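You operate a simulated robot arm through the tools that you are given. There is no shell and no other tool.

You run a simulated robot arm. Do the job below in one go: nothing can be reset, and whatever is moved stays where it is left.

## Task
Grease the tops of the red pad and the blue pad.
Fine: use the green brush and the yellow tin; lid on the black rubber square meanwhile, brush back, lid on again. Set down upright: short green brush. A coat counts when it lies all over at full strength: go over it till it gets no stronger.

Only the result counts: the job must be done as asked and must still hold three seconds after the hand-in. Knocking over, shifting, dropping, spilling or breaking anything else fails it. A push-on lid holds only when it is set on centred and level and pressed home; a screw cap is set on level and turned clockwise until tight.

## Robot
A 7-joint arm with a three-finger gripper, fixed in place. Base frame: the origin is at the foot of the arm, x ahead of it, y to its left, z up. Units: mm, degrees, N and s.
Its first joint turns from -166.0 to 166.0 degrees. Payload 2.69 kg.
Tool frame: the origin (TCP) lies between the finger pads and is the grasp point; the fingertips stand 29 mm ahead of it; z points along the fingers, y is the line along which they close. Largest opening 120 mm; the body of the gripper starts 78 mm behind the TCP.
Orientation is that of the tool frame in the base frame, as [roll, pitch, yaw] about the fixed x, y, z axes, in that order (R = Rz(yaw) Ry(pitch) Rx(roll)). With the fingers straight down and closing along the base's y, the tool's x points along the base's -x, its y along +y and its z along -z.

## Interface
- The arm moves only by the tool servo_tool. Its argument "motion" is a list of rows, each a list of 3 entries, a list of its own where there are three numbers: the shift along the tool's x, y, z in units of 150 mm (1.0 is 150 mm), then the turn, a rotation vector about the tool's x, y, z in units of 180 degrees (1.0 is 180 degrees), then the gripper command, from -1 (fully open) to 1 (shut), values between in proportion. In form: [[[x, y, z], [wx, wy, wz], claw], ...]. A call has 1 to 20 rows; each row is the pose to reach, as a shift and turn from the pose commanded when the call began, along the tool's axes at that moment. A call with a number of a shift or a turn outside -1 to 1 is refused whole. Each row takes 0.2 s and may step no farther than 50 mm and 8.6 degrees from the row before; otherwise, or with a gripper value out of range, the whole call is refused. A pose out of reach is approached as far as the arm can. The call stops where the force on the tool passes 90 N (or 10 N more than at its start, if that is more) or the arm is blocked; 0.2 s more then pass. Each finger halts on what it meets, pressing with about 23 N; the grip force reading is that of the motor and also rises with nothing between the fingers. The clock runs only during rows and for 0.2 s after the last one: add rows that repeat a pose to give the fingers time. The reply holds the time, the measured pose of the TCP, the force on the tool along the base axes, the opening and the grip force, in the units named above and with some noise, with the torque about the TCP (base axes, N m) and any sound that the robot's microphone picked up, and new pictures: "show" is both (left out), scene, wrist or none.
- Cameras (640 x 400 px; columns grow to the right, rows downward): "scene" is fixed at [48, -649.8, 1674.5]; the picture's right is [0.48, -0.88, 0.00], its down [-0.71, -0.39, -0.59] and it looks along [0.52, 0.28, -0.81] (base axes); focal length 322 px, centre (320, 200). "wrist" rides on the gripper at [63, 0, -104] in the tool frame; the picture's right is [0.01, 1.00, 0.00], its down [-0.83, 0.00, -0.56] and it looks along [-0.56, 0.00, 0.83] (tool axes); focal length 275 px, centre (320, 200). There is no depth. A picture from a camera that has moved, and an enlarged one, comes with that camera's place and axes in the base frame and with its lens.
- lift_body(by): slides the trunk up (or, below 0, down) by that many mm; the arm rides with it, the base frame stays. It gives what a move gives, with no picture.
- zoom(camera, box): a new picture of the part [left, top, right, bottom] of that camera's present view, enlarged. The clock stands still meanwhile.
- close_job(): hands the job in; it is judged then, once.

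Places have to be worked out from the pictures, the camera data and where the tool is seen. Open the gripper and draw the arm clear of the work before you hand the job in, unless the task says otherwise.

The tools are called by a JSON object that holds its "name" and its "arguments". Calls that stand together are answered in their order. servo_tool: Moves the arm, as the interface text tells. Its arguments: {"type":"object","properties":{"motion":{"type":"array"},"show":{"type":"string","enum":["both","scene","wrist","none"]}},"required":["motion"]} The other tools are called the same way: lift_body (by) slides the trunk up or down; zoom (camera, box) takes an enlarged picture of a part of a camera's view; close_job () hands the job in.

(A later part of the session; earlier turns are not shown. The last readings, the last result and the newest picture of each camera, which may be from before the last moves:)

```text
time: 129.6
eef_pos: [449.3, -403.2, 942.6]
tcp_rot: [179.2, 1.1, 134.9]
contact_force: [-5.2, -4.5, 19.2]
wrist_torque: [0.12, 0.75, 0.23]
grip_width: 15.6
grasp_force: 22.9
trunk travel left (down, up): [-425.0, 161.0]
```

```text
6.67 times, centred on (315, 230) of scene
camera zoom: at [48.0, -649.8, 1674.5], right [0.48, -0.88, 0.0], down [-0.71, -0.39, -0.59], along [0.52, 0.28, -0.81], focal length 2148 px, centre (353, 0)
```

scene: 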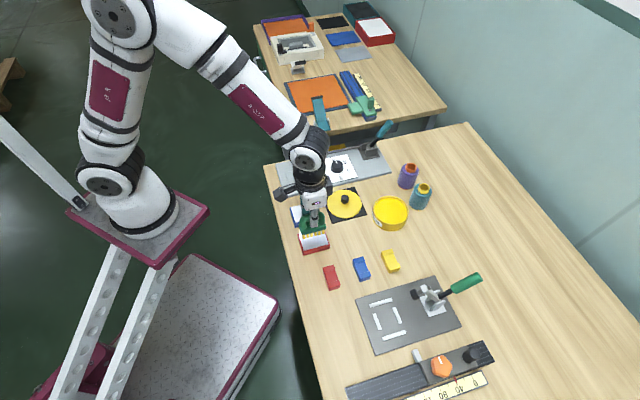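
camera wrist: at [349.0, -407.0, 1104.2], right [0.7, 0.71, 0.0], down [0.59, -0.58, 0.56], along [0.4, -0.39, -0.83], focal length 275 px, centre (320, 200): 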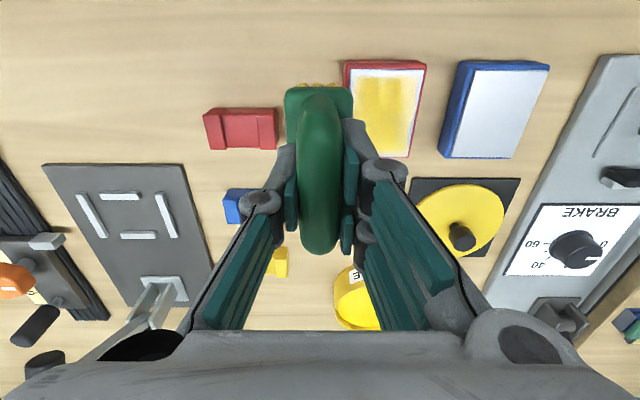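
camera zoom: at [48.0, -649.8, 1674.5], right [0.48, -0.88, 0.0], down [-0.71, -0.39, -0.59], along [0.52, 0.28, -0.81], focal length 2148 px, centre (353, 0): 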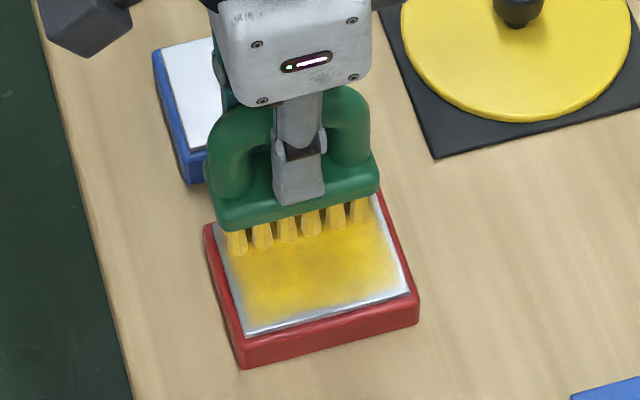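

The tipped brush fills the inner margin well, but the bristles look pale, so the load is nearly used up. I lift, straighten the tool and go reload.

{"name": "servo_tool", "arguments": {"motion": [[[-0.0006, 0.0005, -0.03], [0, 0, 0], 1.0], [[-0.0035, 0.0028, -0.2], [0.0022, 0.0028, 0], 1.0], [[-0.0087, 0.007, -0.5], [0.0044, 0.0056, 0], 1.0], [[-0.2, 0.007, -0.5], [0.0044, 0.0056, 0], 1.0], [[-0.4, 0, -0.5], [0.0044, 0.0056, 0], 1.0], [[-0.6, 0, -0.5], [0.0044, 0.0056, 0], 1.0], [[-0.8, 0, -0.5], [0.0044, 0.0056, 0], 1.0], [[-0.9, 0, -0.5], [0.0044, 0.0056, 0], 1.0], [[-0.9, 0, -0.5], [0.0044, 0.0056, 0], 1.0]], "show": "none"}}

{"name": "zoom", "arguments": {"camera": "scene", "box": [292, 220, 338, 260]}}

{"name": "zoom", "arguments": {"camera": "scene", "box": [340, 160, 410, 230]}}

```text
time: 131.6
eef_pos: [543.3, -499.7, 1019.6]
tcp_rot: [-180.0, -0.1, 135.0]
contact_force: [0.3, -0.1, -1.9]
wrist_torque: [0.0, 0.01, 0.03]
grip_width: 15.9
grasp_force: 23.0
trunk travel left (down, up): [-425.0, 161.0]
```

```text
10.00 times, centred on (315, 240) of scene
camera zoom: at [48.0, -649.8, 1674.5], right [0.48, -0.88, 0.0], down [-0.71, -0.39, -0.59], along [0.52, 0.28, -0.81], focal length 3222 px, centre (370, -200)
```

zoom: 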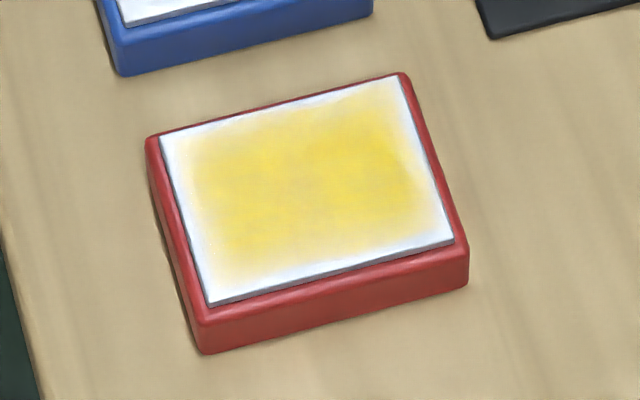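

```text
5.71 times, centred on (375, 195) of scene
camera zoom: at [48.0, -649.8, 1674.5], right [0.48, -0.88, 0.0], down [-0.71, -0.39, -0.59], along [0.52, 0.28, -0.81], focal length 1841 px, centre (6, 229)
```

zoom: 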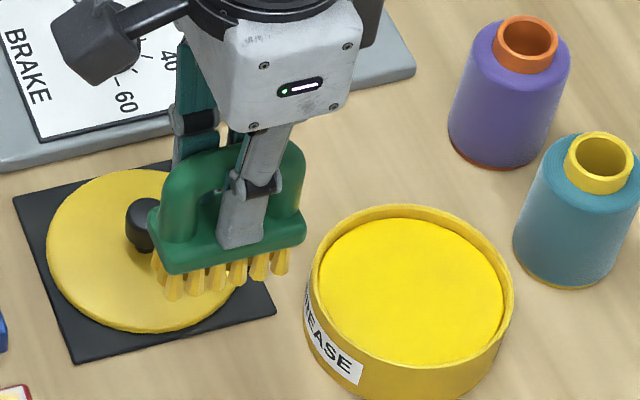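

I continue to the tin for a reload.

{"name": "servo_tool", "arguments": {"motion": [[[-0.2, 0, 0], [0, 0, 0], 1.0], [[-0.4, 0, 0], [0, 0, 0], 1.0], [[-0.6, 0, 0], [0, 0, 0], 1.0], [[-0.747, -0.003, 0], [0, 0, 0], 1.0], [[-0.747, -0.003, 0.15], [0, 0, 0], 1.0], [[-0.747, -0.003, 0.3], [0, 0, 0], 1.0], [[-0.747, -0.003, 0.45], [0, 0, 0], 1.0], [[-0.747, -0.003, 0.468], [0, 0, 0], 1.0], [[-0.747, -0.003, 0.468], [0, 0, 0], 1.0]], "show": "none"}}

{"name": "zoom", "arguments": {"camera": "scene", "box": [365, 175, 425, 235]}}

{"name": "zoom", "arguments": {"camera": "wrist", "box": [220, 0, 420, 200]}}

```text
time: 133.6
eef_pos: [623.5, -579.1, 949.8]
tcp_rot: [-180.0, 0.2, 135.0]
contact_force: [-1.0, -0.3, 3.2]
wrist_torque: [-0.09, -0.21, -0.01]
grip_width: 15.9
grasp_force: 22.9
trunk travel left (down, up): [-425.0, 161.0]
```

```text
6.67 times, centred on (395, 205) of scene
camera zoom: at [48.0, -649.8, 1674.5], right [0.48, -0.88, 0.0], down [-0.71, -0.39, -0.59], along [0.52, 0.28, -0.81], focal length 2148 px, centre (-180, 167)
```

zoom: 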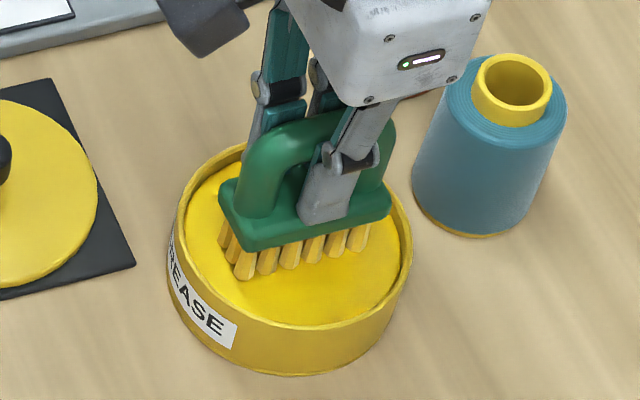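

```text
2.00 times, centred on (320, 100) of wrist
camera zoom: at [577.0, -533.1, 1054.7], right [0.7, 0.71, 0.0], down [0.59, -0.58, 0.56], along [0.4, -0.39, -0.83], focal length 551 px, centre (320, 400)
```

zoom: 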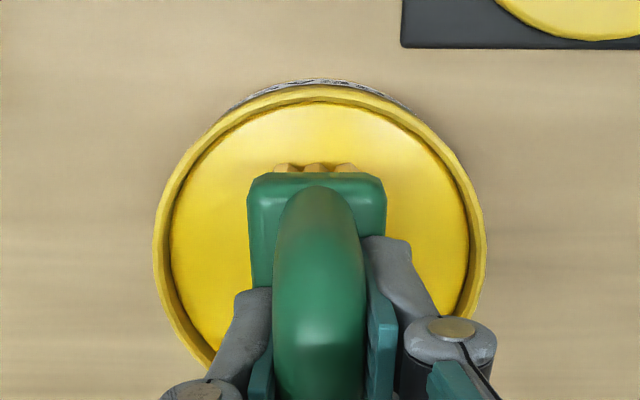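

3 N on the grease. I press slightly more, dwell, then lift and head to the blue pad for a test stroke on its near edge.

{"name": "servo_tool", "arguments": {"motion": [[[0, 0, 0.003], [0, 0, 0], 1.0], [[0, 0, 0.004], [0, 0, 0], 1.0], [[0, 0, 0.004], [0, 0, 0], 1.0], [[0, 0, -0.03], [0, 0, 0], 1.0], [[0, 0, -0.2], [0, 0, 0], 1.0], [[0, 0, -0.4], [0, 0, 0], 1.0], [[0.1, 0, -0.47], [0, 0, 0], 1.0], [[0.3, 0.06, -0.47], [0, 0, 0], 1.0], [[0.5, 0.12, -0.47], [0, 0, 0], 1.0], [[0.7, 0.18, -0.47], [0, 0, 0], 1.0], [[0.9, 0.24, -0.47], [0, 0, 0], 1.0]], "show": "none"}}

{"name": "servo_tool", "arguments": {"motion": [[[0.2, 0.03, 0], [-0.0023, -0.0006, 0], 1.0], [[0.4, 0.06, 0], [-0.0045, -0.0011, 0], 1.0], [[0.6, 0.09, 0.1], [-0.0045, -0.0011, 0], 1.0], [[0.72, 0.1, 0.25], [-0.0045, -0.0011, 0], 1.0], [[0.72, 0.1, 0.4], [-0.0045, -0.0011, 0], 1.0], [[0.72, 0.1, 0.48], [-0.0045, -0.0011, 0], 1.0], [[0.72, 0.1, 0.48], [-0.0045, -0.0011, 0], 1.0]], "show": "none"}}

{"name": "zoom", "arguments": {"camera": "wrist", "box": [220, 0, 420, 220]}}

{"name": "zoom", "arguments": {"camera": "scene", "box": [280, 180, 350, 250]}}

```text
time: 136.0
eef_pos: [552.2, -456.8, 1019.9]
tcp_rot: [-180.0, 0.0, 135.0]
contact_force: [0.4, 0.9, -2.3]
wrist_torque: [0.03, 0.03, 0.02]
grip_width: 15.8
grasp_force: 23.3
trunk travel left (down, up): [-425.0, 161.0]
```

```text
time: 137.6
eef_pos: [486.1, -370.9, 947.9]
tcp_rot: [179.2, 0.3, 134.9]
contact_force: [0.2, 0.1, -1.6]
wrist_torque: [0.03, -0.01, 0.01]
grip_width: 15.8
grasp_force: 22.7
trunk travel left (down, up): [-425.0, 161.0]
```

```text
1.82 times, centred on (320, 110) of wrist
camera zoom: at [440.6, -326.2, 1052.5], right [0.7, 0.71, 0.01], down [0.58, -0.59, 0.56], along [0.41, -0.38, -0.83], focal length 500 px, centre (320, 364)
```

zoom: 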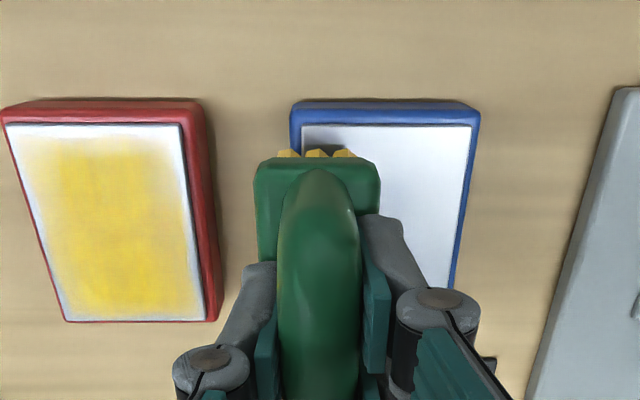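

```text
5.71 times, centred on (315, 215) of scene
camera zoom: at [48.0, -649.8, 1674.5], right [0.48, -0.88, 0.0], down [-0.71, -0.39, -0.59], along [0.52, 0.28, -0.81], focal length 1841 px, centre (349, 114)
```

zoom: 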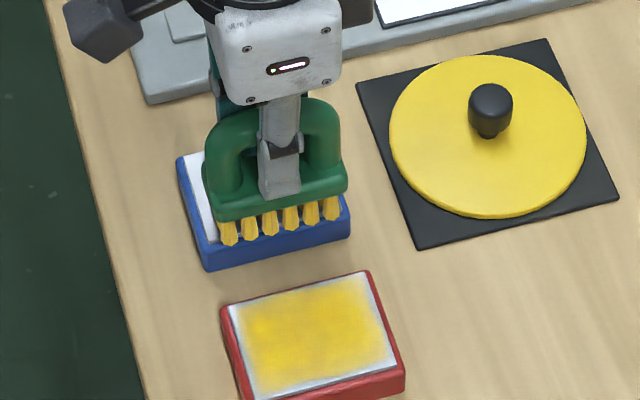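

Good view: red pad's inner margin, where I pressed the inner row, is now thin, so targeted strokes do help. Now the blue pad: I lower onto its left edge for the test.

{"name": "servo_tool", "arguments": {"motion": [[[0, 0, 0.015], [0, 0, 0], 1.0], [[0, 0, 0.025], [0, 0, 0], 1.0], [[0, 0, 0.0275], [0, 0, 0], 1.0], [[0, 0, 0.0275], [0, 0, 0], 1.0]], "show": "none"}}

```text
time: 138.6
eef_pos: [486.5, -369.9, 944.4]
tcp_rot: [179.2, 0.2, 134.9]
contact_force: [-0.6, -0.6, -1.1]
wrist_torque: [-0.03, 0.0, -0.04]
grip_width: 15.9
grasp_force: 23.0
trunk travel left (down, up): [-425.0, 161.0]
```

{"name": "servo_tool", "arguments": {"motion": [[[0, 0, 0.003], [0, 0, 0], 1.0], [[0, 0, 0.005], [0, 0, 0], 1.0], [[0, 0, 0.005], [0, 0, 0], 1.0]], "show": "none"}}

```text
time: 139.4
eef_pos: [486.1, -369.5, 944.4]
tcp_rot: [179.1, 0.2, 134.9]
contact_force: [1.1, 0.0, -1.2]
wrist_torque: [0.03, -0.02, -0.01]
grip_width: 15.7
grasp_force: 22.8
trunk travel left (down, up): [-425.0, 161.0]
```

{"name": "servo_tool", "arguments": {"motion": [[[0, 0, 0.003], [0, 0, 0], 1.0], [[0, 0, 0.005], [0, 0, 0], 1.0], [[0, 0, 0.005], [0, 0, 0], 1.0]], "show": "none"}}

```text
time: 140.2
eef_pos: [486.5, -369.8, 943.4]
tcp_rot: [179.3, 0.3, 134.9]
contact_force: [-2.7, 5.2, 20.8]
wrist_torque: [-0.12, -0.38, 0.06]
grip_width: 16.3
grasp_force: 22.9
trunk travel left (down, up): [-425.0, 161.0]
```

Contact is at the outer end here. I'll work the pads with the brush deliberately pitched (inner end lower, then outer end lower): a short row of three tufts is insensitive to small misalignments. First blue, inner end down, left lane.

{"name": "servo_tool", "arguments": {"motion": [[[0, 0, -0.02], [0, 0, 0], 1.0], [[0.02, 0.02, -0.02], [0, -0.0028, 0], 1.0], [[0.038, 0.037, -0.02], [0, -0.0056, 0], 1.0], [[0.038, 0.037, -0.004], [0, -0.0056, 0], 1.0], [[0.038, 0.037, -0.004], [0, -0.0056, 0], 1.0]], "show": "none"}}

```text
time: 141.4
eef_pos: [486.4, -362.3, 943.9]
tcp_rot: [179.2, 1.2, 135.0]
contact_force: [-0.1, -0.3, -0.6]
wrist_torque: [0.03, 0.05, -0.02]
grip_width: 15.8
grasp_force: 23.8
trunk travel left (down, up): [-425.0, 161.0]
```

{"name": "servo_tool", "arguments": {"motion": [[[0, 0, 0.002], [0, 0, 0], 1.0], [[0, 0, 0.004], [0, 0, 0], 1.0], [[0, 0, 0.004], [0, 0, 0], 1.0]], "show": "none"}}

```text
time: 142.2
eef_pos: [485.9, -362.4, 944.1]
tcp_rot: [179.1, 1.3, 135.1]
contact_force: [2.9, -1.9, 11.2]
wrist_torque: [0.2, 0.04, -0.07]
grip_width: 15.9
grasp_force: 23.0
trunk travel left (down, up): [-425.0, 161.0]
```

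11 N on the inner row. I stroke this lane outward and back.

{"name": "servo_tool", "arguments": {"motion": [[[-0.04, 0, 0.0013], [0, 0, 0], 1.0], [[-0.08, 0, 0.0022], [0, 0, 0], 1.0], [[-0.12, 0, 0.003], [0, 0, 0], 1.0], [[-0.16, 0, 0.0038], [0, 0, 0], 1.0], [[-0.2, 0, 0.0047], [0, 0, 0], 1.0], [[-0.24, 0, 0.0055], [0, 0, 0], 1.0], [[-0.28, 0, 0.0064], [0, 0, 0], 1.0], [[-0.24, 0, 0.0055], [0, 0, 0], 1.0], [[-0.2, 0, 0.0047], [0, 0, 0], 1.0], [[-0.16, 0, 0.0038], [0, 0, 0], 1.0], [[-0.12, 0, 0.003], [0, 0, 0], 1.0], [[-0.08, 0, 0.0022], [0, 0, 0], 1.0], [[-0.04, 0, 0.0013], [0, 0, 0], 1.0], [[0, 0, 0.0005], [0, 0, 0], 1.0], [[0.01, 0, 0.0003], [0, 0, 0], 1.0]], "show": "none"}}

{"name": "zoom", "arguments": {"camera": "wrist", "box": [220, 0, 420, 220]}}

{"name": "zoom", "arguments": {"camera": "scene", "box": [280, 180, 350, 250]}}

```text
time: 145.4
eef_pos: [485.5, -361.1, 944.3]
tcp_rot: [179.2, 1.3, 135.0]
contact_force: [5.0, -4.5, 24.2]
wrist_torque: [0.07, 0.03, -0.03]
grip_width: 16.1
grasp_force: 22.9
trunk travel left (down, up): [-425.0, 161.0]
```

```text
1.82 times, centred on (320, 110) of wrist
camera zoom: at [438.0, -315.3, 1046.8], right [0.7, 0.71, 0.01], down [0.58, -0.58, 0.57], along [0.42, -0.4, -0.82], focal length 500 px, centre (320, 364)
```

zoom: 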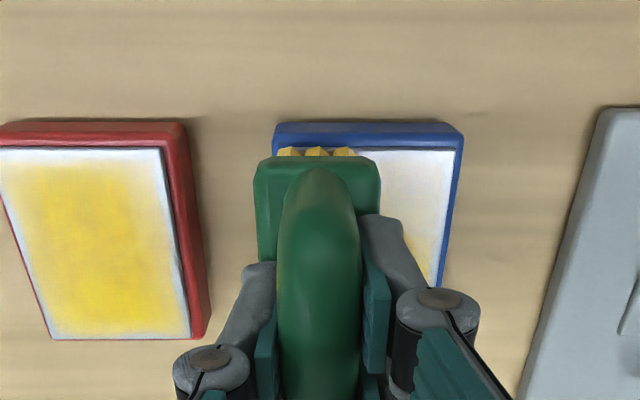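

```text
5.71 times, centred on (315, 215) of scene
camera zoom: at [48.0, -649.8, 1674.5], right [0.48, -0.88, 0.0], down [-0.71, -0.39, -0.59], along [0.52, 0.28, -0.81], focal length 1841 px, centre (349, 114)
```

zoom: 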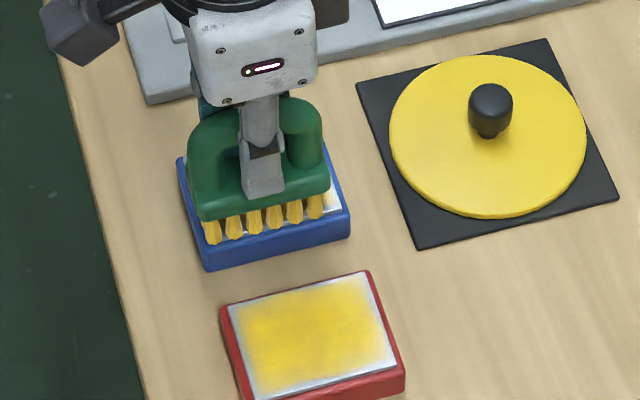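

Force rose to 24 N, so I ease up 0.3 mm and do the next two lanes.

{"name": "servo_tool", "arguments": {"motion": [[[0, 0.03, -0.0016], [0, 0, 0], 1.0], [[0, 0.06, -0.0012], [0, 0, 0], 1.0], [[-0.04, 0.06, -0.0004], [0, 0, 0], 1.0], [[-0.08, 0.06, 0.0005], [0, 0, 0], 1.0], [[-0.12, 0.06, 0.0013], [0, 0, 0], 1.0], [[-0.16, 0.06, 0.0021], [0, 0, 0], 1.0], [[-0.2, 0.06, 0.003], [0, 0, 0], 1.0], [[-0.24, 0.06, 0.0038], [0, 0, 0], 1.0], [[-0.24, 0.09, 0.0042], [0, 0, 0], 1.0], [[-0.24, 0.12, 0.0047], [0, 0, 0], 1.0], [[-0.2, 0.12, 0.0038], [0, 0, 0], 1.0], [[-0.16, 0.12, 0.003], [0, 0, 0], 1.0], [[-0.12, 0.12, 0.0021], [0, 0, 0], 1.0], [[-0.08, 0.12, 0.0013], [0, 0, 0], 1.0], [[-0.04, 0.12, 0.0005], [0, 0, 0], 1.0], [[0, 0.12, -0.0003], [0, 0, 0], 1.0]], "show": "none"}}

{"name": "zoom", "arguments": {"camera": "wrist", "box": [220, 0, 420, 220]}}

{"name": "zoom", "arguments": {"camera": "scene", "box": [280, 180, 350, 250]}}

```text
time: 148.8
eef_pos: [498.0, -349.0, 943.4]
tcp_rot: [179.2, 1.3, 135.1]
contact_force: [5.2, -5.4, 24.5]
wrist_torque: [0.18, 0.07, -0.02]
grip_width: 15.9
grasp_force: 23.3
trunk travel left (down, up): [-425.0, 161.0]
```

```text
1.82 times, centred on (320, 110) of wrist
camera zoom: at [450.1, -303.4, 1046.7], right [0.7, 0.71, 0.01], down [0.58, -0.58, 0.58], along [0.42, -0.4, -0.82], focal length 500 px, centre (320, 364)
```

zoom: 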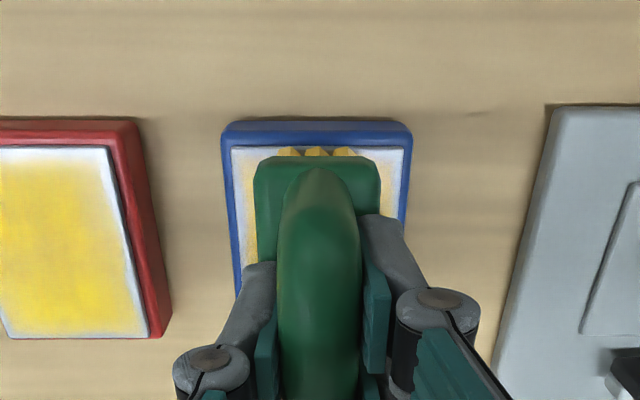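

```text
5.71 times, centred on (315, 215) of scene
camera zoom: at [48.0, -649.8, 1674.5], right [0.48, -0.88, 0.0], down [-0.71, -0.39, -0.59], along [0.52, 0.28, -0.81], focal length 1841 px, centre (349, 114)
```

zoom: 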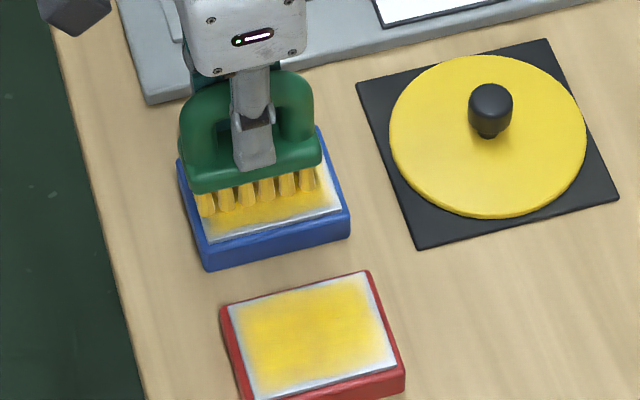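

I zoom hard on the red pad's margins to understand what the pale rim really is.

{"name": "zoom", "arguments": {"camera": "wrist", "box": [215, 70, 305, 190]}}

{"name": "zoom", "arguments": {"camera": "wrist", "box": [255, 75, 295, 105]}}

{"name": "zoom", "arguments": {"camera": "scene", "box": [305, 228, 325, 245]}}

{"name": "zoom", "arguments": {"camera": "scene", "box": [318, 236, 332, 252]}}

```text
3.33 times, centred on (260, 130) of wrist
camera zoom: at [450.1, -303.4, 1046.7], right [0.7, 0.71, 0.01], down [0.58, -0.58, 0.58], along [0.42, -0.4, -0.82], focal length 918 px, centre (520, 433)
```

zoom: 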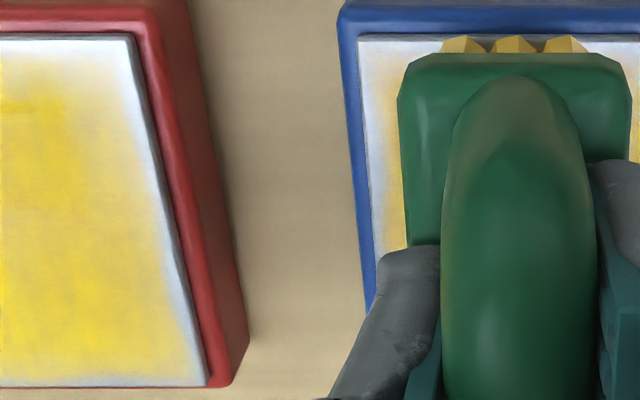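

```text
13.33 times, centred on (275, 90) of wrist
camera zoom: at [450.1, -303.4, 1046.7], right [0.7, 0.71, 0.01], down [0.58, -0.58, 0.58], along [0.42, -0.4, -0.82], focal length 3670 px, centre (920, 1667)
```

zoom: 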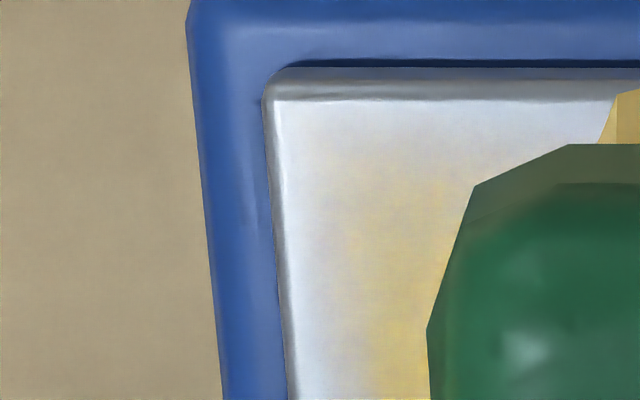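

```text
16.00 times, centred on (315, 236) of scene
camera zoom: at [48.0, -649.8, 1674.5], right [0.48, -0.88, 0.0], down [-0.71, -0.39, -0.59], along [0.52, 0.28, -0.81], focal length 5156 px, centre (400, -384)
```

zoom: 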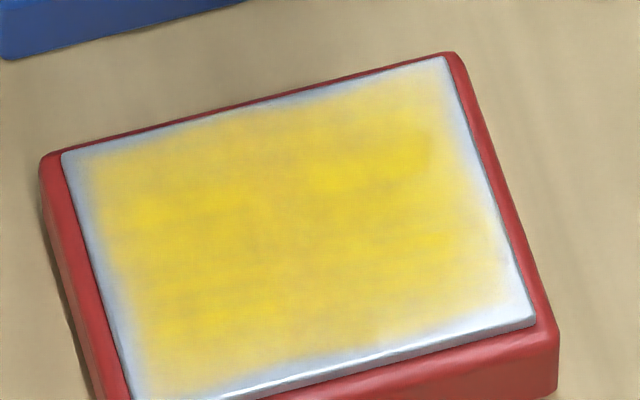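

```text
16.00 times, centred on (325, 244) of scene
camera zoom: at [48.0, -649.8, 1674.5], right [0.48, -0.88, 0.0], down [-0.71, -0.39, -0.59], along [0.52, 0.28, -0.81], focal length 5156 px, centre (240, -504)
```

zoom: 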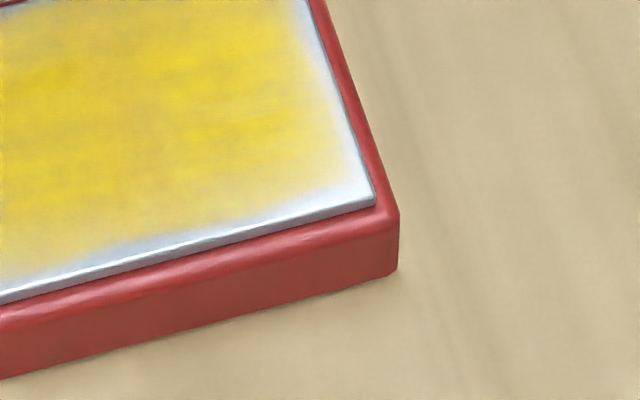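

Test: I put the brush centre right on the blue pad's left edge and stroke there, to see if the rim can be filled to the border.

{"name": "servo_tool", "arguments": {"motion": [[[0, -0.045, -0.0026], [0, 0, 0], 1.0], [[0, -0.09, -0.0033], [0, 0, 0], 1.0], [[0, -0.135, -0.0039], [0, 0, 0], 1.0], [[0, -0.18, -0.0045], [0, 0, 0], 1.0], [[-0.04, -0.18, -0.0037], [0, 0, 0], 1.0], [[-0.08, -0.18, -0.0028], [0, 0, 0], 1.0], [[-0.12, -0.18, -0.002], [0, 0, 0], 1.0], [[-0.16, -0.18, -0.0012], [0, 0, 0], 1.0], [[-0.2, -0.18, -0.0003], [0, 0, 0], 1.0], [[-0.16, -0.18, -0.0012], [0, 0, 0], 1.0], [[-0.12, -0.18, -0.002], [0, 0, 0], 1.0], [[-0.08, -0.18, -0.0028], [0, 0, 0], 1.0], [[-0.04, -0.18, -0.0037], [0, 0, 0], 1.0], [[0, -0.18, -0.0045], [0, 0, 0], 1.0]], "show": "none"}}

{"name": "zoom", "arguments": {"camera": "wrist", "box": [220, 0, 420, 220]}}

{"name": "zoom", "arguments": {"camera": "scene", "box": [280, 195, 340, 235]}}

```text
time: 151.8
eef_pos: [479.1, -368.0, 943.1]
tcp_rot: [179.2, 1.4, 134.9]
contact_force: [2.8, -2.7, 9.8]
wrist_torque: [0.11, 0.06, -0.05]
grip_width: 15.5
grasp_force: 23.5
trunk travel left (down, up): [-425.0, 161.0]
```

```text
1.82 times, centred on (320, 110) of wrist
camera zoom: at [431.0, -321.9, 1046.8], right [0.7, 0.71, 0.01], down [0.58, -0.58, 0.57], along [0.42, -0.4, -0.82], focal length 500 px, centre (320, 364)
```

zoom: 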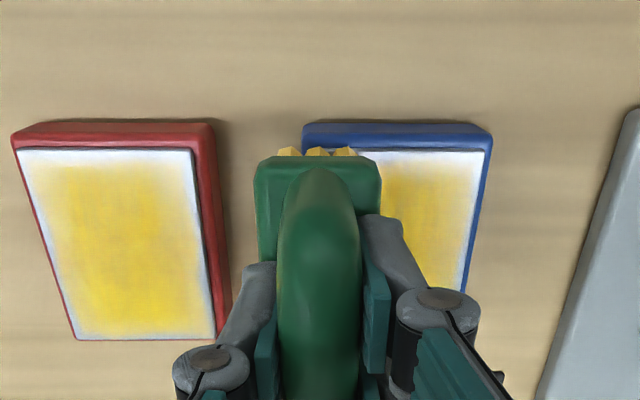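

```text
10.00 times, centred on (310, 215) of scene
camera zoom: at [48.0, -649.8, 1674.5], right [0.48, -0.88, 0.0], down [-0.71, -0.39, -0.59], along [0.52, 0.28, -0.81], focal length 3222 px, centre (420, 50)
```

zoom: 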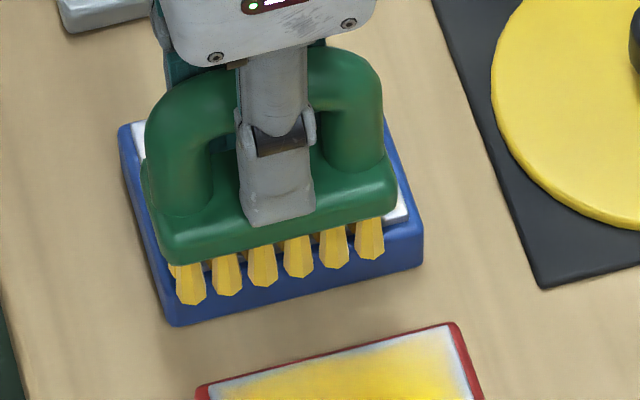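

Telling: the blue pad's coat already reaches well beyond where the bristles went on the right, while every border keeps the same ~5 mm feathered rim. So the pale rim is how a coat is displayed at the border. I continue covering blue all over: sweep right and stroke the right side.

{"name": "servo_tool", "arguments": {"motion": [[[0, 0.04, 0.0004], [0, 0, 0], 1.0], [[0, 0.08, 0.0009], [0, 0, 0], 1.0], [[0, 0.12, 0.0014], [0, 0, 0], 1.0], [[0, 0.16, 0.002], [0, 0, 0], 1.0], [[0, 0.2, 0.0026], [0, 0, 0], 1.0], [[0, 0.24, 0.0031], [0, 0, 0], 1.0], [[0, 0.28, 0.0037], [0, 0, 0], 1.0], [[0, 0.31, 0.0041], [0, 0, 0], 1.0], [[-0.04, 0.31, 0.0049], [0, 0, 0], 1.0], [[-0.08, 0.31, 0.0058], [0, 0, 0], 1.0], [[-0.12, 0.31, 0.0066], [0, 0, 0], 1.0], [[-0.16, 0.31, 0.0074], [0, 0, 0], 1.0], [[-0.2, 0.31, 0.0083], [0, 0, 0], 1.0], [[-0.16, 0.31, 0.0074], [0, 0, 0], 1.0], [[-0.12, 0.31, 0.0066], [0, 0, 0], 1.0], [[-0.08, 0.31, 0.0058], [0, 0, 0], 1.0]], "show": "none"}}

{"name": "zoom", "arguments": {"camera": "wrist", "box": [190, 0, 390, 220]}}

{"name": "zoom", "arguments": {"camera": "scene", "box": [280, 195, 340, 255]}}

```text
time: 155.2
eef_pos: [520.1, -343.9, 943.9]
tcp_rot: [179.3, 1.2, 135.1]
contact_force: [0.4, -1.2, -1.4]
wrist_torque: [-0.03, 0.03, -0.03]
grip_width: 15.8
grasp_force: 23.0
trunk travel left (down, up): [-425.0, 161.0]
```

```text
1.82 times, centred on (290, 110) of wrist
camera zoom: at [473.0, -298.3, 1047.8], right [0.7, 0.71, 0.01], down [0.58, -0.58, 0.57], along [0.42, -0.4, -0.82], focal length 500 px, centre (374, 364)
```

zoom: 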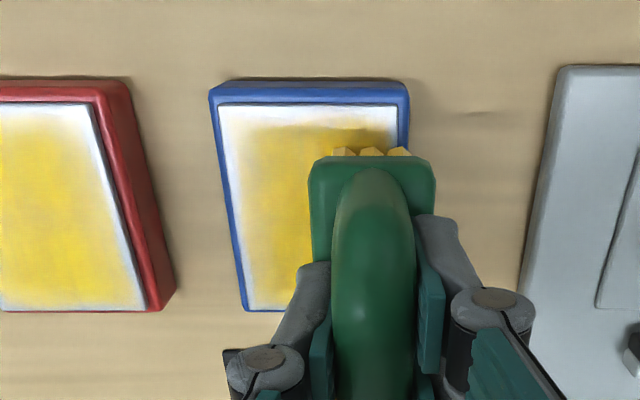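

```text
6.67 times, centred on (310, 225) of scene
camera zoom: at [48.0, -649.8, 1674.5], right [0.48, -0.88, 0.0], down [-0.71, -0.39, -0.59], along [0.52, 0.28, -0.81], focal length 2148 px, centre (387, 33)
```

zoom: 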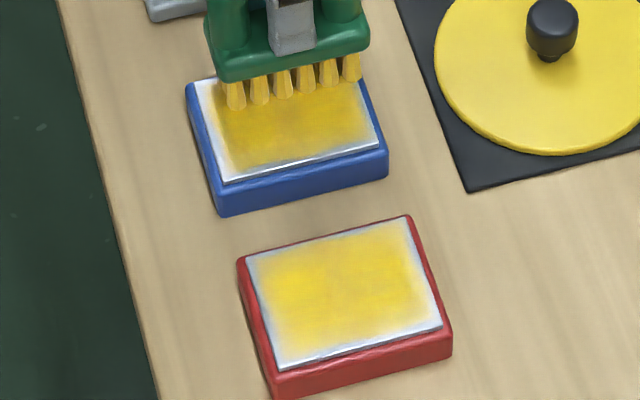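

Blue still paler at the inner side. I reload before finishing it.

{"name": "servo_tool", "arguments": {"motion": [[[0, 0, -0.03], [0, 0, 0], 1.0], [[0, 0, -0.2], [0.0022, 0.0034, 0], 1.0], [[0, 0, -0.4], [0.0045, 0.0067, 0], 1.0], [[-0.1, -0.03, -0.5], [0.0045, 0.0067, 0], 1.0], [[-0.3, -0.1, -0.5], [0.0045, 0.0067, 0], 1.0], [[-0.5, -0.17, -0.5], [0.0045, 0.0067, 0], 1.0], [[-0.7, -0.24, -0.5], [0.0045, 0.0067, 0], 1.0], [[-0.9, -0.3, -0.5], [0.0045, 0.0067, 0], 1.0]], "show": "none"}}

{"name": "servo_tool", "arguments": {"motion": [[[-0.2, -0.1, 0], [0, 0, 0], 1.0], [[-0.4, -0.2, 0], [0, 0, 0], 1.0], [[-0.6, -0.3, 0], [0, 0, 0], 1.0], [[-0.7, -0.323, 0], [0, 0, 0], 1.0], [[-0.7, -0.323, 0.15], [0, 0, 0], 1.0], [[-0.7, -0.323, 0.3], [0, 0, 0], 1.0], [[-0.7, -0.323, 0.44], [0, 0, 0], 1.0], [[-0.7, -0.323, 0.465], [0, 0, 0], 1.0], [[-0.7, -0.323, 0.465], [0, 0, 0], 1.0]], "show": "none"}}

{"name": "zoom", "arguments": {"camera": "wrist", "box": [220, 0, 420, 200]}}

{"name": "zoom", "arguments": {"camera": "scene", "box": [280, 195, 340, 255]}}

```text
time: 157.0
eef_pos: [582.9, -470.9, 1019.9]
tcp_rot: [-180.0, 0.0, 135.0]
contact_force: [-0.1, 0.4, -2.3]
wrist_torque: [-0.03, -0.02, 0.01]
grip_width: 15.9
grasp_force: 23.0
trunk travel left (down, up): [-425.0, 161.0]
```

```text
time: 159.0
eef_pos: [622.3, -580.1, 951.5]
tcp_rot: [-180.0, 0.1, 135.0]
contact_force: [0.1, 0.8, 5.7]
wrist_torque: [-0.07, -0.23, 0.05]
grip_width: 15.8
grasp_force: 23.2
trunk travel left (down, up): [-425.0, 161.0]
```

```text
2.00 times, centred on (320, 100) of wrist
camera zoom: at [577.3, -534.2, 1055.0], right [0.7, 0.71, 0.0], down [0.59, -0.58, 0.56], along [0.4, -0.39, -0.83], focal length 551 px, centre (320, 400)
```

zoom: 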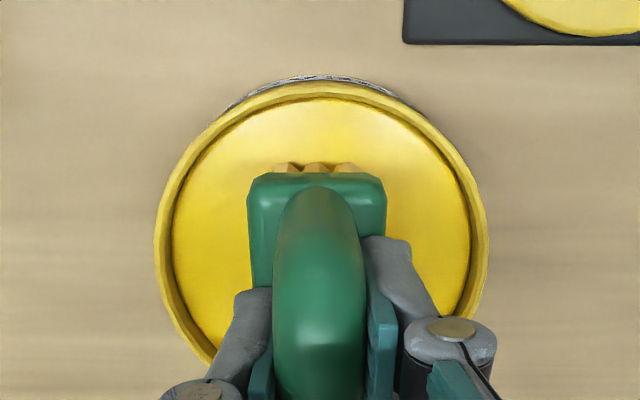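

```text
6.67 times, centred on (310, 225) of scene
camera zoom: at [48.0, -649.8, 1674.5], right [0.48, -0.88, 0.0], down [-0.71, -0.39, -0.59], along [0.52, 0.28, -0.81], focal length 2148 px, centre (387, 33)
```

zoom: 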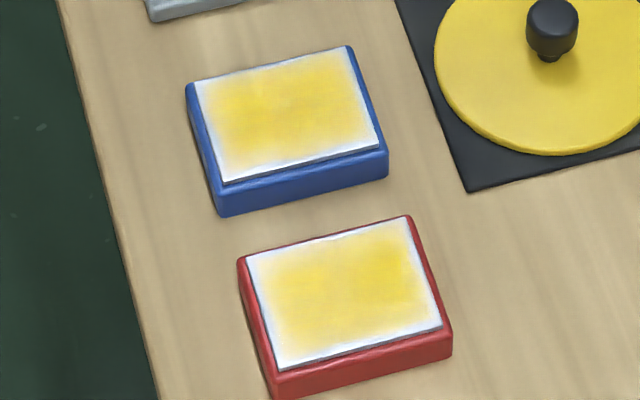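

Both pads in one view: similar coats, blue slightly paler on the left. I dwell in the grease, then return to blue for an all-over pass with the brush centre travelling over the whole pad.

{"name": "servo_tool", "arguments": {"motion": [[[0, 0, 0.002], [0, 0, 0], 1.0], [[0, 0, 0.002], [0, 0, 0], 1.0], [[0, 0, -0.03], [0, 0, 0], 1.0], [[0, 0, -0.2], [0, 0, 0], 1.0], [[0, 0, -0.4], [0, 0, 0], 1.0], [[0.1, 0, -0.467], [0, 0, 0], 1.0], [[0.3, 0.06, -0.467], [0, 0, 0], 1.0], [[0.5, 0.12, -0.467], [0, 0, 0], 1.0], [[0.7, 0.18, -0.467], [0, 0, 0], 1.0], [[0.9, 0.24, -0.467], [0, 0, 0], 1.0]], "show": "none"}}

{"name": "servo_tool", "arguments": {"motion": [[[0.2, 0.05, 0], [0, 0, 0], 1.0], [[0.4, 0.1, 0], [0, 0, 0], 1.0], [[0.6, 0.15, 0.05], [0, 0, 0], 1.0], [[0.72, 0.167, 0.2], [0, 0, 0], 1.0], [[0.72, 0.167, 0.35], [0, 0, 0], 1.0], [[0.72, 0.167, 0.47], [0, 0, 0], 1.0], [[0.72, 0.167, 0.5], [0, 0, 0], 1.0], [[0.72, 0.167, 0.5], [0, 0, 0], 1.0]], "show": "none"}}

```text
time: 161.2
eef_pos: [552.9, -458.0, 1018.7]
tcp_rot: [179.9, 0.0, 135.0]
contact_force: [-0.9, 0.7, -1.5]
wrist_torque: [0.01, -0.01, 0.02]
grip_width: 16.3
grasp_force: 23.3
trunk travel left (down, up): [-425.0, 161.0]
```

```text
time: 163.0
eef_pos: [493.3, -363.8, 947.7]
tcp_rot: [-180.0, 0.0, 135.0]
contact_force: [-0.5, -1.0, -1.6]
wrist_torque: [0.0, -0.01, 0.0]
grip_width: 15.8
grasp_force: 23.3
trunk travel left (down, up): [-425.0, 161.0]
```

{"name": "servo_tool", "arguments": {"motion": [[[0, 0, 0.007], [0, 0, 0], 1.0], [[0, 0, 0.013], [0, 0, 0], 1.0], [[0, 0, 0.013], [0, 0, 0], 1.0]], "show": "none"}}

{"name": "servo_tool", "arguments": {"motion": [[[0, 0, 0.003], [0, 0, 0], 1.0], [[0, 0, 0.005], [0, 0, 0], 1.0], [[0, 0, 0.005], [0, 0, 0], 1.0]], "show": "none"}}

```text
time: 163.8
eef_pos: [493.4, -363.3, 945.0]
tcp_rot: [-180.0, 0.0, 135.0]
contact_force: [-0.9, 1.9, 6.1]
wrist_torque: [0.02, -0.17, 0.04]
grip_width: 15.6
grasp_force: 22.8
trunk travel left (down, up): [-425.0, 161.0]
```

```text
time: 164.6
eef_pos: [492.3, -363.2, 944.1]
tcp_rot: [180.0, 0.2, 135.1]
contact_force: [-1.3, 1.0, 24.0]
wrist_torque: [-0.27, -0.64, 0.01]
grip_width: 16.0
grasp_force: 23.0
trunk travel left (down, up): [-425.0, 161.0]
```

Contact established (24 N); easing up 0.45 mm and covering blue's left half in a loop.

{"name": "servo_tool", "arguments": {"motion": [[[0.045, 0, -0.003], [0, 0, 0], 1.0], [[0.09, 0, -0.003], [0, 0, 0], 1.0], [[0.133, 0, -0.003], [0, 0, 0], 1.0], [[0.133, -0.04, -0.003], [0, 0, 0], 1.0], [[0.133, -0.08, -0.003], [0, 0, 0], 1.0], [[0.09, -0.08, -0.003], [0, 0, 0], 1.0], [[0.045, -0.08, -0.003], [0, 0, 0], 1.0], [[0, -0.08, -0.003], [0, 0, 0], 1.0], [[-0.045, -0.08, -0.003], [0, 0, 0], 1.0], [[-0.09, -0.08, -0.003], [0, 0, 0], 1.0], [[-0.133, -0.08, -0.003], [0, 0, 0], 1.0], [[-0.133, -0.04, -0.003], [0, 0, 0], 1.0], [[-0.133, 0, -0.003], [0, 0, 0], 1.0], [[-0.09, 0, -0.003], [0, 0, 0], 1.0], [[-0.045, 0, -0.003], [0, 0, 0], 1.0], [[0, 0, -0.003], [0, 0, 0], 1.0], [[0.045, 0, -0.003], [0, 0, 0], 1.0], [[0.09, 0, -0.003], [0, 0, 0], 1.0], [[0.133, 0, -0.003], [0, 0, 0], 1.0]], "show": "none"}}

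{"name": "zoom", "arguments": {"camera": "wrist", "box": [220, 0, 420, 220]}}

{"name": "zoom", "arguments": {"camera": "scene", "box": [280, 195, 340, 255]}}

```text
time: 168.6
eef_pos: [477.6, -349.0, 945.2]
tcp_rot: [180.0, -0.1, 135.1]
contact_force: [0.7, -0.8, -0.6]
wrist_torque: [0.02, 0.01, 0.0]
grip_width: 16.1
grasp_force: 22.8
trunk travel left (down, up): [-425.0, 161.0]
```

```text
1.82 times, centred on (320, 110) of wrist
camera zoom: at [433.3, -303.4, 1048.9], right [0.7, 0.71, 0.0], down [0.59, -0.59, 0.56], along [0.39, -0.39, -0.83], focal length 500 px, centre (320, 364)
```

zoom: 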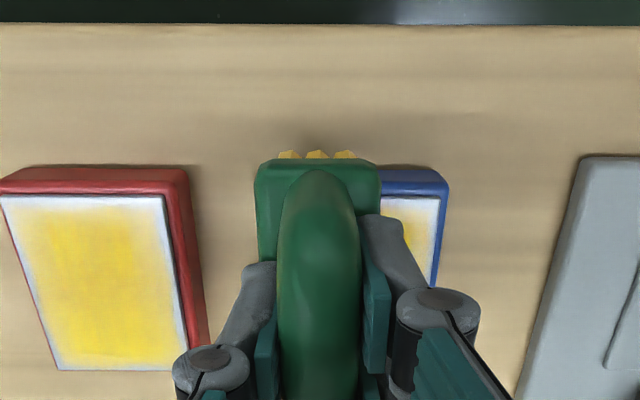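

```text
6.67 times, centred on (310, 225) of scene
camera zoom: at [48.0, -649.8, 1674.5], right [0.48, -0.88, 0.0], down [-0.71, -0.39, -0.59], along [0.52, 0.28, -0.81], focal length 2148 px, centre (387, 33)
```

zoom: 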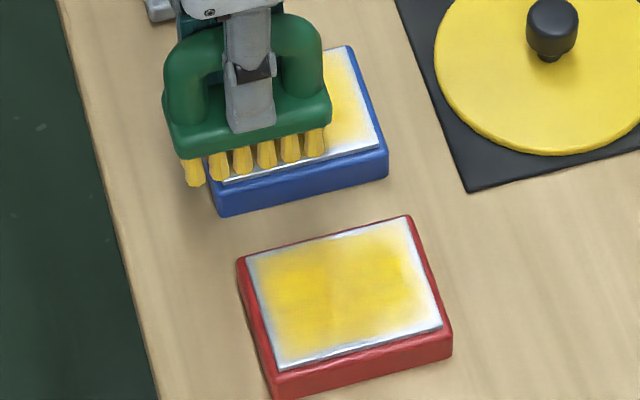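

Contact was lost at the end; I lower 0.4 mm and check.

{"name": "servo_tool", "arguments": {"motion": [[[0, 0, 0.0025], [0, 0, 0], 1.0], [[0, 0, 0.0025], [0, 0, 0], 1.0]], "show": "none"}}

```text
time: 169.2
eef_pos: [477.9, -347.9, 944.0]
tcp_rot: [180.0, 0.0, 134.9]
contact_force: [-0.9, 0.0, 3.6]
wrist_torque: [0.0, -0.1, 0.0]
grip_width: 16.0
grasp_force: 23.3
trunk travel left (down, up): [-425.0, 161.0]
```

Now the loop around the inner edge, right edge and outer edge of blue.

{"name": "servo_tool", "arguments": {"motion": [[[0, 0.04, 0.002], [0, 0, 0], 1.0], [[0, 0.08, 0.002], [0, 0, 0], 1.0], [[0, 0.12, 0.002], [0, 0, 0], 1.0], [[0, 0.16, 0.002], [0, 0, 0], 1.0], [[0, 0.2, 0.002], [0, 0, 0], 1.0], [[0, 0.24, 0.002], [0, 0, 0], 1.0], [[0, 0.27, 0.002], [0, 0, 0], 1.0]], "show": "none"}}

{"name": "servo_tool", "arguments": {"motion": [[[-0.045, 0, 0], [0, 0, 0], 1.0], [[-0.09, 0, 0], [0, 0, 0], 1.0], [[-0.135, 0, 0], [0, 0, 0], 1.0], [[-0.18, 0, 0], [0, 0, 0], 1.0], [[-0.225, 0, 0], [0, 0, 0], 1.0], [[-0.267, 0, 0], [0, 0, 0], 1.0]], "show": "none"}}

{"name": "zoom", "arguments": {"camera": "wrist", "box": [190, 0, 390, 220]}}

{"name": "zoom", "arguments": {"camera": "scene", "box": [280, 195, 340, 255]}}

```text
time: 170.8
eef_pos: [507.6, -320.3, 943.5]
tcp_rot: [-180.0, 0.0, 135.1]
contact_force: [-2.3, -3.5, 9.9]
wrist_torque: [-0.47, -0.11, -0.11]
grip_width: 16.0
grasp_force: 23.0
trunk travel left (down, up): [-425.0, 161.0]
```

```text
time: 172.2
eef_pos: [535.1, -347.9, 944.2]
tcp_rot: [180.0, -0.1, 134.9]
contact_force: [-1.5, 1.6, 4.5]
wrist_torque: [0.05, 0.04, 0.01]
grip_width: 15.9
grasp_force: 22.7
trunk travel left (down, up): [-425.0, 161.0]
```

```text
1.82 times, centred on (290, 110) of wrist
camera zoom: at [491.0, -303.3, 1048.4], right [0.7, 0.71, 0.0], down [0.59, -0.59, 0.56], along [0.39, -0.39, -0.83], focal length 500 px, centre (374, 364)
```

zoom: 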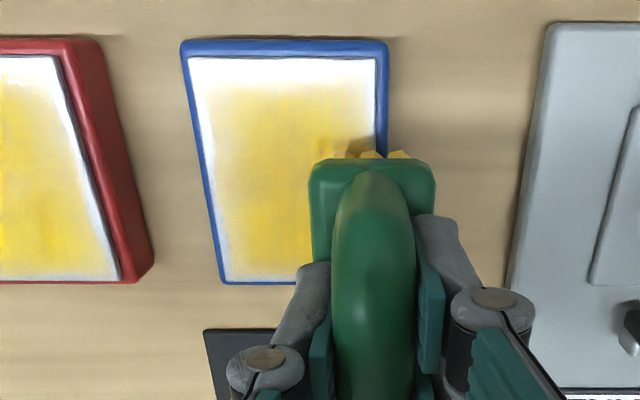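

```text
6.67 times, centred on (310, 225) of scene
camera zoom: at [48.0, -649.8, 1674.5], right [0.48, -0.88, 0.0], down [-0.71, -0.39, -0.59], along [0.52, 0.28, -0.81], focal length 2148 px, centre (387, 33)
```

zoom: 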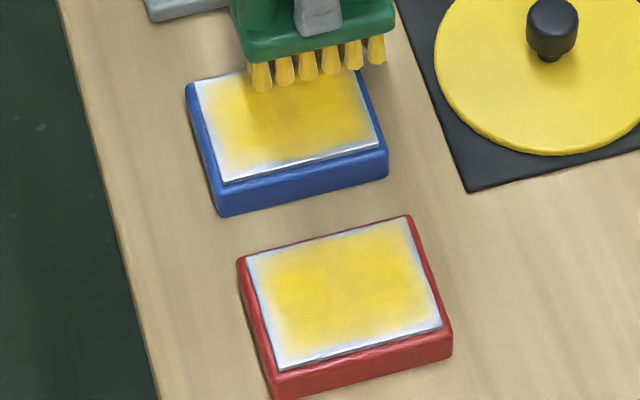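

Blue's inner margin is still thinner than red's. I do the inner-end-down sweep there, as I did on red.

{"name": "servo_tool", "arguments": {"motion": [[[0, 0, -0.02], [0, 0, 0], 1.0], [[0.05, -0.02, -0.02], [-0.0022, -0.0028, 0], 1.0], [[0.1, -0.043, -0.02], [-0.0045, -0.0056, 0], 1.0], [[0.153, -0.043, -0.02], [-0.0045, -0.0056, 0], 1.0], [[0.153, -0.043, -0.003], [-0.0045, -0.0056, 0], 1.0], [[0.153, -0.043, -0.003], [-0.0045, -0.0056, 0], 1.0]], "show": "none"}}

```text
time: 173.6
eef_pos: [515.0, -337.6, 943.5]
tcp_rot: [179.2, 1.0, 135.0]
contact_force: [-0.1, 0.0, -1.9]
wrist_torque: [0.02, 0.0, -0.03]
grip_width: 15.8
grasp_force: 22.9
trunk travel left (down, up): [-425.0, 161.0]
```

{"name": "servo_tool", "arguments": {"motion": [[[0, 0, 0.002], [0, 0, 0], 1.0], [[0, 0, 0.004], [0, 0, 0], 1.0], [[0, 0, 0.004], [0, 0, 0], 1.0]], "show": "none"}}

```text
time: 174.4
eef_pos: [514.9, -337.6, 943.2]
tcp_rot: [179.1, 0.9, 135.0]
contact_force: [-0.3, 3.2, 11.4]
wrist_torque: [0.47, 0.37, -0.07]
grip_width: 15.8
grasp_force: 23.0
trunk travel left (down, up): [-425.0, 161.0]
```

11 N on the inner row. Sweep left and back along the inner margin.

{"name": "servo_tool", "arguments": {"motion": [[[0, -0.035, -0.0003], [0, 0, 0], 1.0], [[0, -0.07, -0.0008], [0, 0, 0], 1.0], [[0, -0.105, -0.0013], [0, 0, 0], 1.0], [[0, -0.14, -0.0018], [0, 0, 0], 1.0], [[0, -0.175, -0.0023], [0, 0, 0], 1.0], [[0, -0.21, -0.0027], [0, 0, 0], 1.0], [[0, -0.245, -0.0032], [0, 0, 0], 1.0], [[0, -0.28, -0.0037], [0, 0, 0], 1.0], [[0.02, -0.28, -0.0041], [0, 0, 0], 1.0], [[0.02, -0.24, -0.0035], [0, 0, 0], 1.0], [[0.02, -0.2, -0.0029], [0, 0, 0], 1.0], [[0.02, -0.16, -0.0024], [0, 0, 0], 1.0], [[0.02, -0.12, -0.0018], [0, 0, 0], 1.0], [[0.02, -0.08, -0.0013], [0, 0, 0], 1.0], [[0.02, -0.04, -0.0007], [0, 0, 0], 1.0], [[0.02, 0, -0.0002], [0, 0, 0], 1.0]], "show": "none"}}

{"name": "zoom", "arguments": {"camera": "wrist", "box": [190, 0, 390, 220]}}

{"name": "zoom", "arguments": {"camera": "scene", "box": [280, 195, 340, 255]}}

```text
time: 177.8
eef_pos: [513.5, -335.3, 944.6]
tcp_rot: [179.2, 1.0, 134.9]
contact_force: [-3.5, -4.4, 15.6]
wrist_torque: [0.13, 0.62, 0.19]
grip_width: 16.2
grasp_force: 22.6
trunk travel left (down, up): [-425.0, 161.0]
```

```text
1.82 times, centred on (290, 110) of wrist
camera zoom: at [466.0, -289.1, 1047.2], right [0.7, 0.71, 0.01], down [0.58, -0.58, 0.57], along [0.41, -0.39, -0.82], focal length 500 px, centre (374, 364)
```

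zoom: 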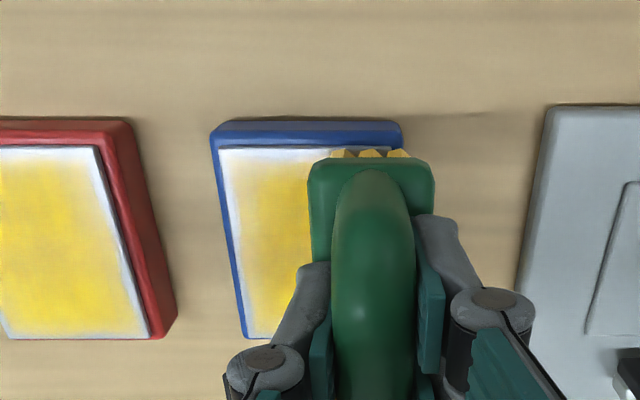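

```text
6.67 times, centred on (310, 225) of scene
camera zoom: at [48.0, -649.8, 1674.5], right [0.48, -0.88, 0.0], down [-0.71, -0.39, -0.59], along [0.52, 0.28, -0.81], focal length 2148 px, centre (387, 33)
```

zoom: 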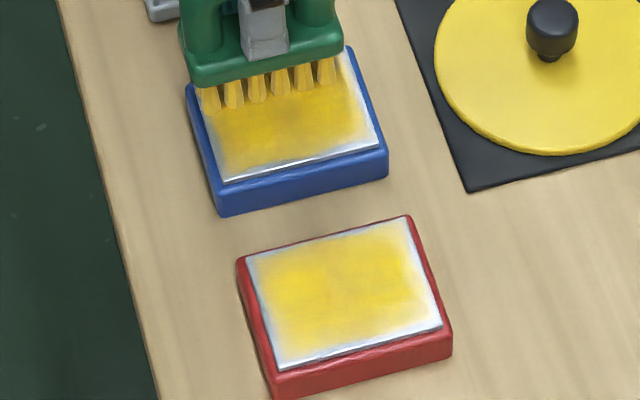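

The inner rim fills nicely. Next the right rim with the inner row down: stroke outward and back.

{"name": "servo_tool", "arguments": {"motion": [[[0, -0.023, -0.0003], [0, 0, 0], 1.0], [[-0.045, -0.023, 0.0005], [0, 0, 0], 1.0], [[-0.09, -0.023, 0.0013], [0, 0, 0], 1.0], [[-0.135, -0.023, 0.0021], [0, 0, 0], 1.0], [[-0.18, -0.023, 0.0028], [0, 0, 0], 1.0], [[-0.225, -0.023, 0.0036], [0, 0, 0], 1.0], [[-0.267, -0.023, 0.0044], [0, 0, 0], 1.0], [[-0.225, -0.01, 0.0038], [0, 0, 0], 1.0], [[-0.18, -0.01, 0.003], [0, 0, 0], 1.0], [[-0.135, -0.01, 0.0022], [0, 0, 0], 1.0], [[-0.09, -0.01, 0.0014], [0, 0, 0], 1.0], [[-0.045, -0.01, 0.0007], [0, 0, 0], 1.0], [[0, -0.01, -0.0001], [0, 0, 0], 1.0]], "show": "none"}}

{"name": "servo_tool", "arguments": {"motion": [[[0, -0.05, -0.0007], [0, 0, 0], 1.0], [[0, -0.1, -0.0014], [0, 0, 0], 1.0], [[0, -0.15, -0.0021], [0, 0, 0], 1.0], [[0, -0.2, -0.0028], [0, 0, 0], 1.0], [[0, -0.24, -0.0034], [0, 0, 0], 1.0], [[-0.045, -0.24, -0.0026], [0, 0, 0], 1.0], [[-0.09, -0.24, -0.0018], [0, 0, 0], 1.0], [[-0.135, -0.24, -0.001], [0, 0, 0], 1.0], [[-0.18, -0.24, -0.0003], [0, 0, 0], 1.0], [[-0.225, -0.24, 0.0005], [0, 0, 0], 1.0], [[-0.267, -0.24, 0.0013], [0, 0, 0], 1.0], [[-0.225, -0.255, 0.0003], [0, 0, 0], 1.0], [[-0.18, -0.255, -0.0005], [0, 0, 0], 1.0], [[-0.135, -0.255, -0.0012], [0, 0, 0], 1.0], [[-0.09, -0.255, -0.002], [0, 0, 0], 1.0], [[-0.045, -0.255, -0.0028], [0, 0, 0], 1.0], [[0, -0.255, -0.0036], [0, 0, 0], 1.0]], "show": "none"}}

{"name": "zoom", "arguments": {"camera": "wrist", "box": [220, 0, 420, 220]}}

{"name": "zoom", "arguments": {"camera": "scene", "box": [280, 195, 340, 255]}}

```text
time: 180.6
eef_pos: [513.4, -337.3, 944.3]
tcp_rot: [179.1, 1.1, 135.0]
contact_force: [5.3, -4.2, 22.1]
wrist_torque: [0.13, 0.07, -0.02]
grip_width: 15.7
grasp_force: 22.6
trunk travel left (down, up): [-425.0, 161.0]
```

```text
time: 184.2
eef_pos: [484.2, -362.0, 943.8]
tcp_rot: [179.2, 0.9, 134.9]
contact_force: [2.7, -1.7, 9.5]
wrist_torque: [-0.34, -0.26, 0.01]
grip_width: 15.7
grasp_force: 23.6
trunk travel left (down, up): [-425.0, 161.0]
```

```text
1.82 times, centred on (320, 110) of wrist
camera zoom: at [437.2, -317.8, 1047.1], right [0.7, 0.71, 0.01], down [0.58, -0.58, 0.57], along [0.41, -0.39, -0.82], focal length 500 px, centre (320, 364)
```

zoom: 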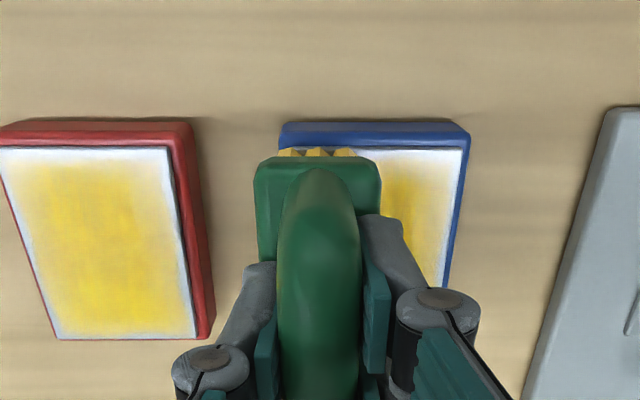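

```text
6.67 times, centred on (310, 225) of scene
camera zoom: at [48.0, -649.8, 1674.5], right [0.48, -0.88, 0.0], down [-0.71, -0.39, -0.59], along [0.52, 0.28, -0.81], focal length 2148 px, centre (387, 33)
```

zoom: 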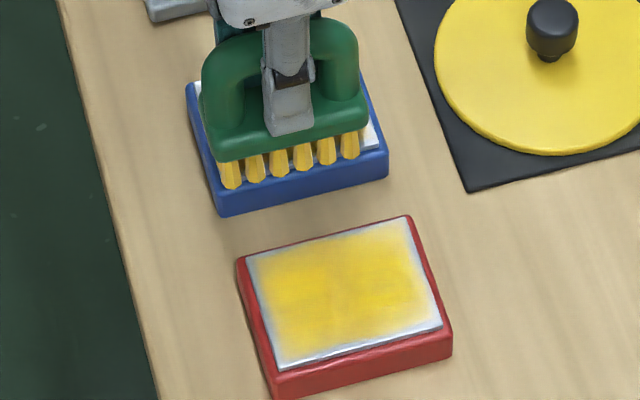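

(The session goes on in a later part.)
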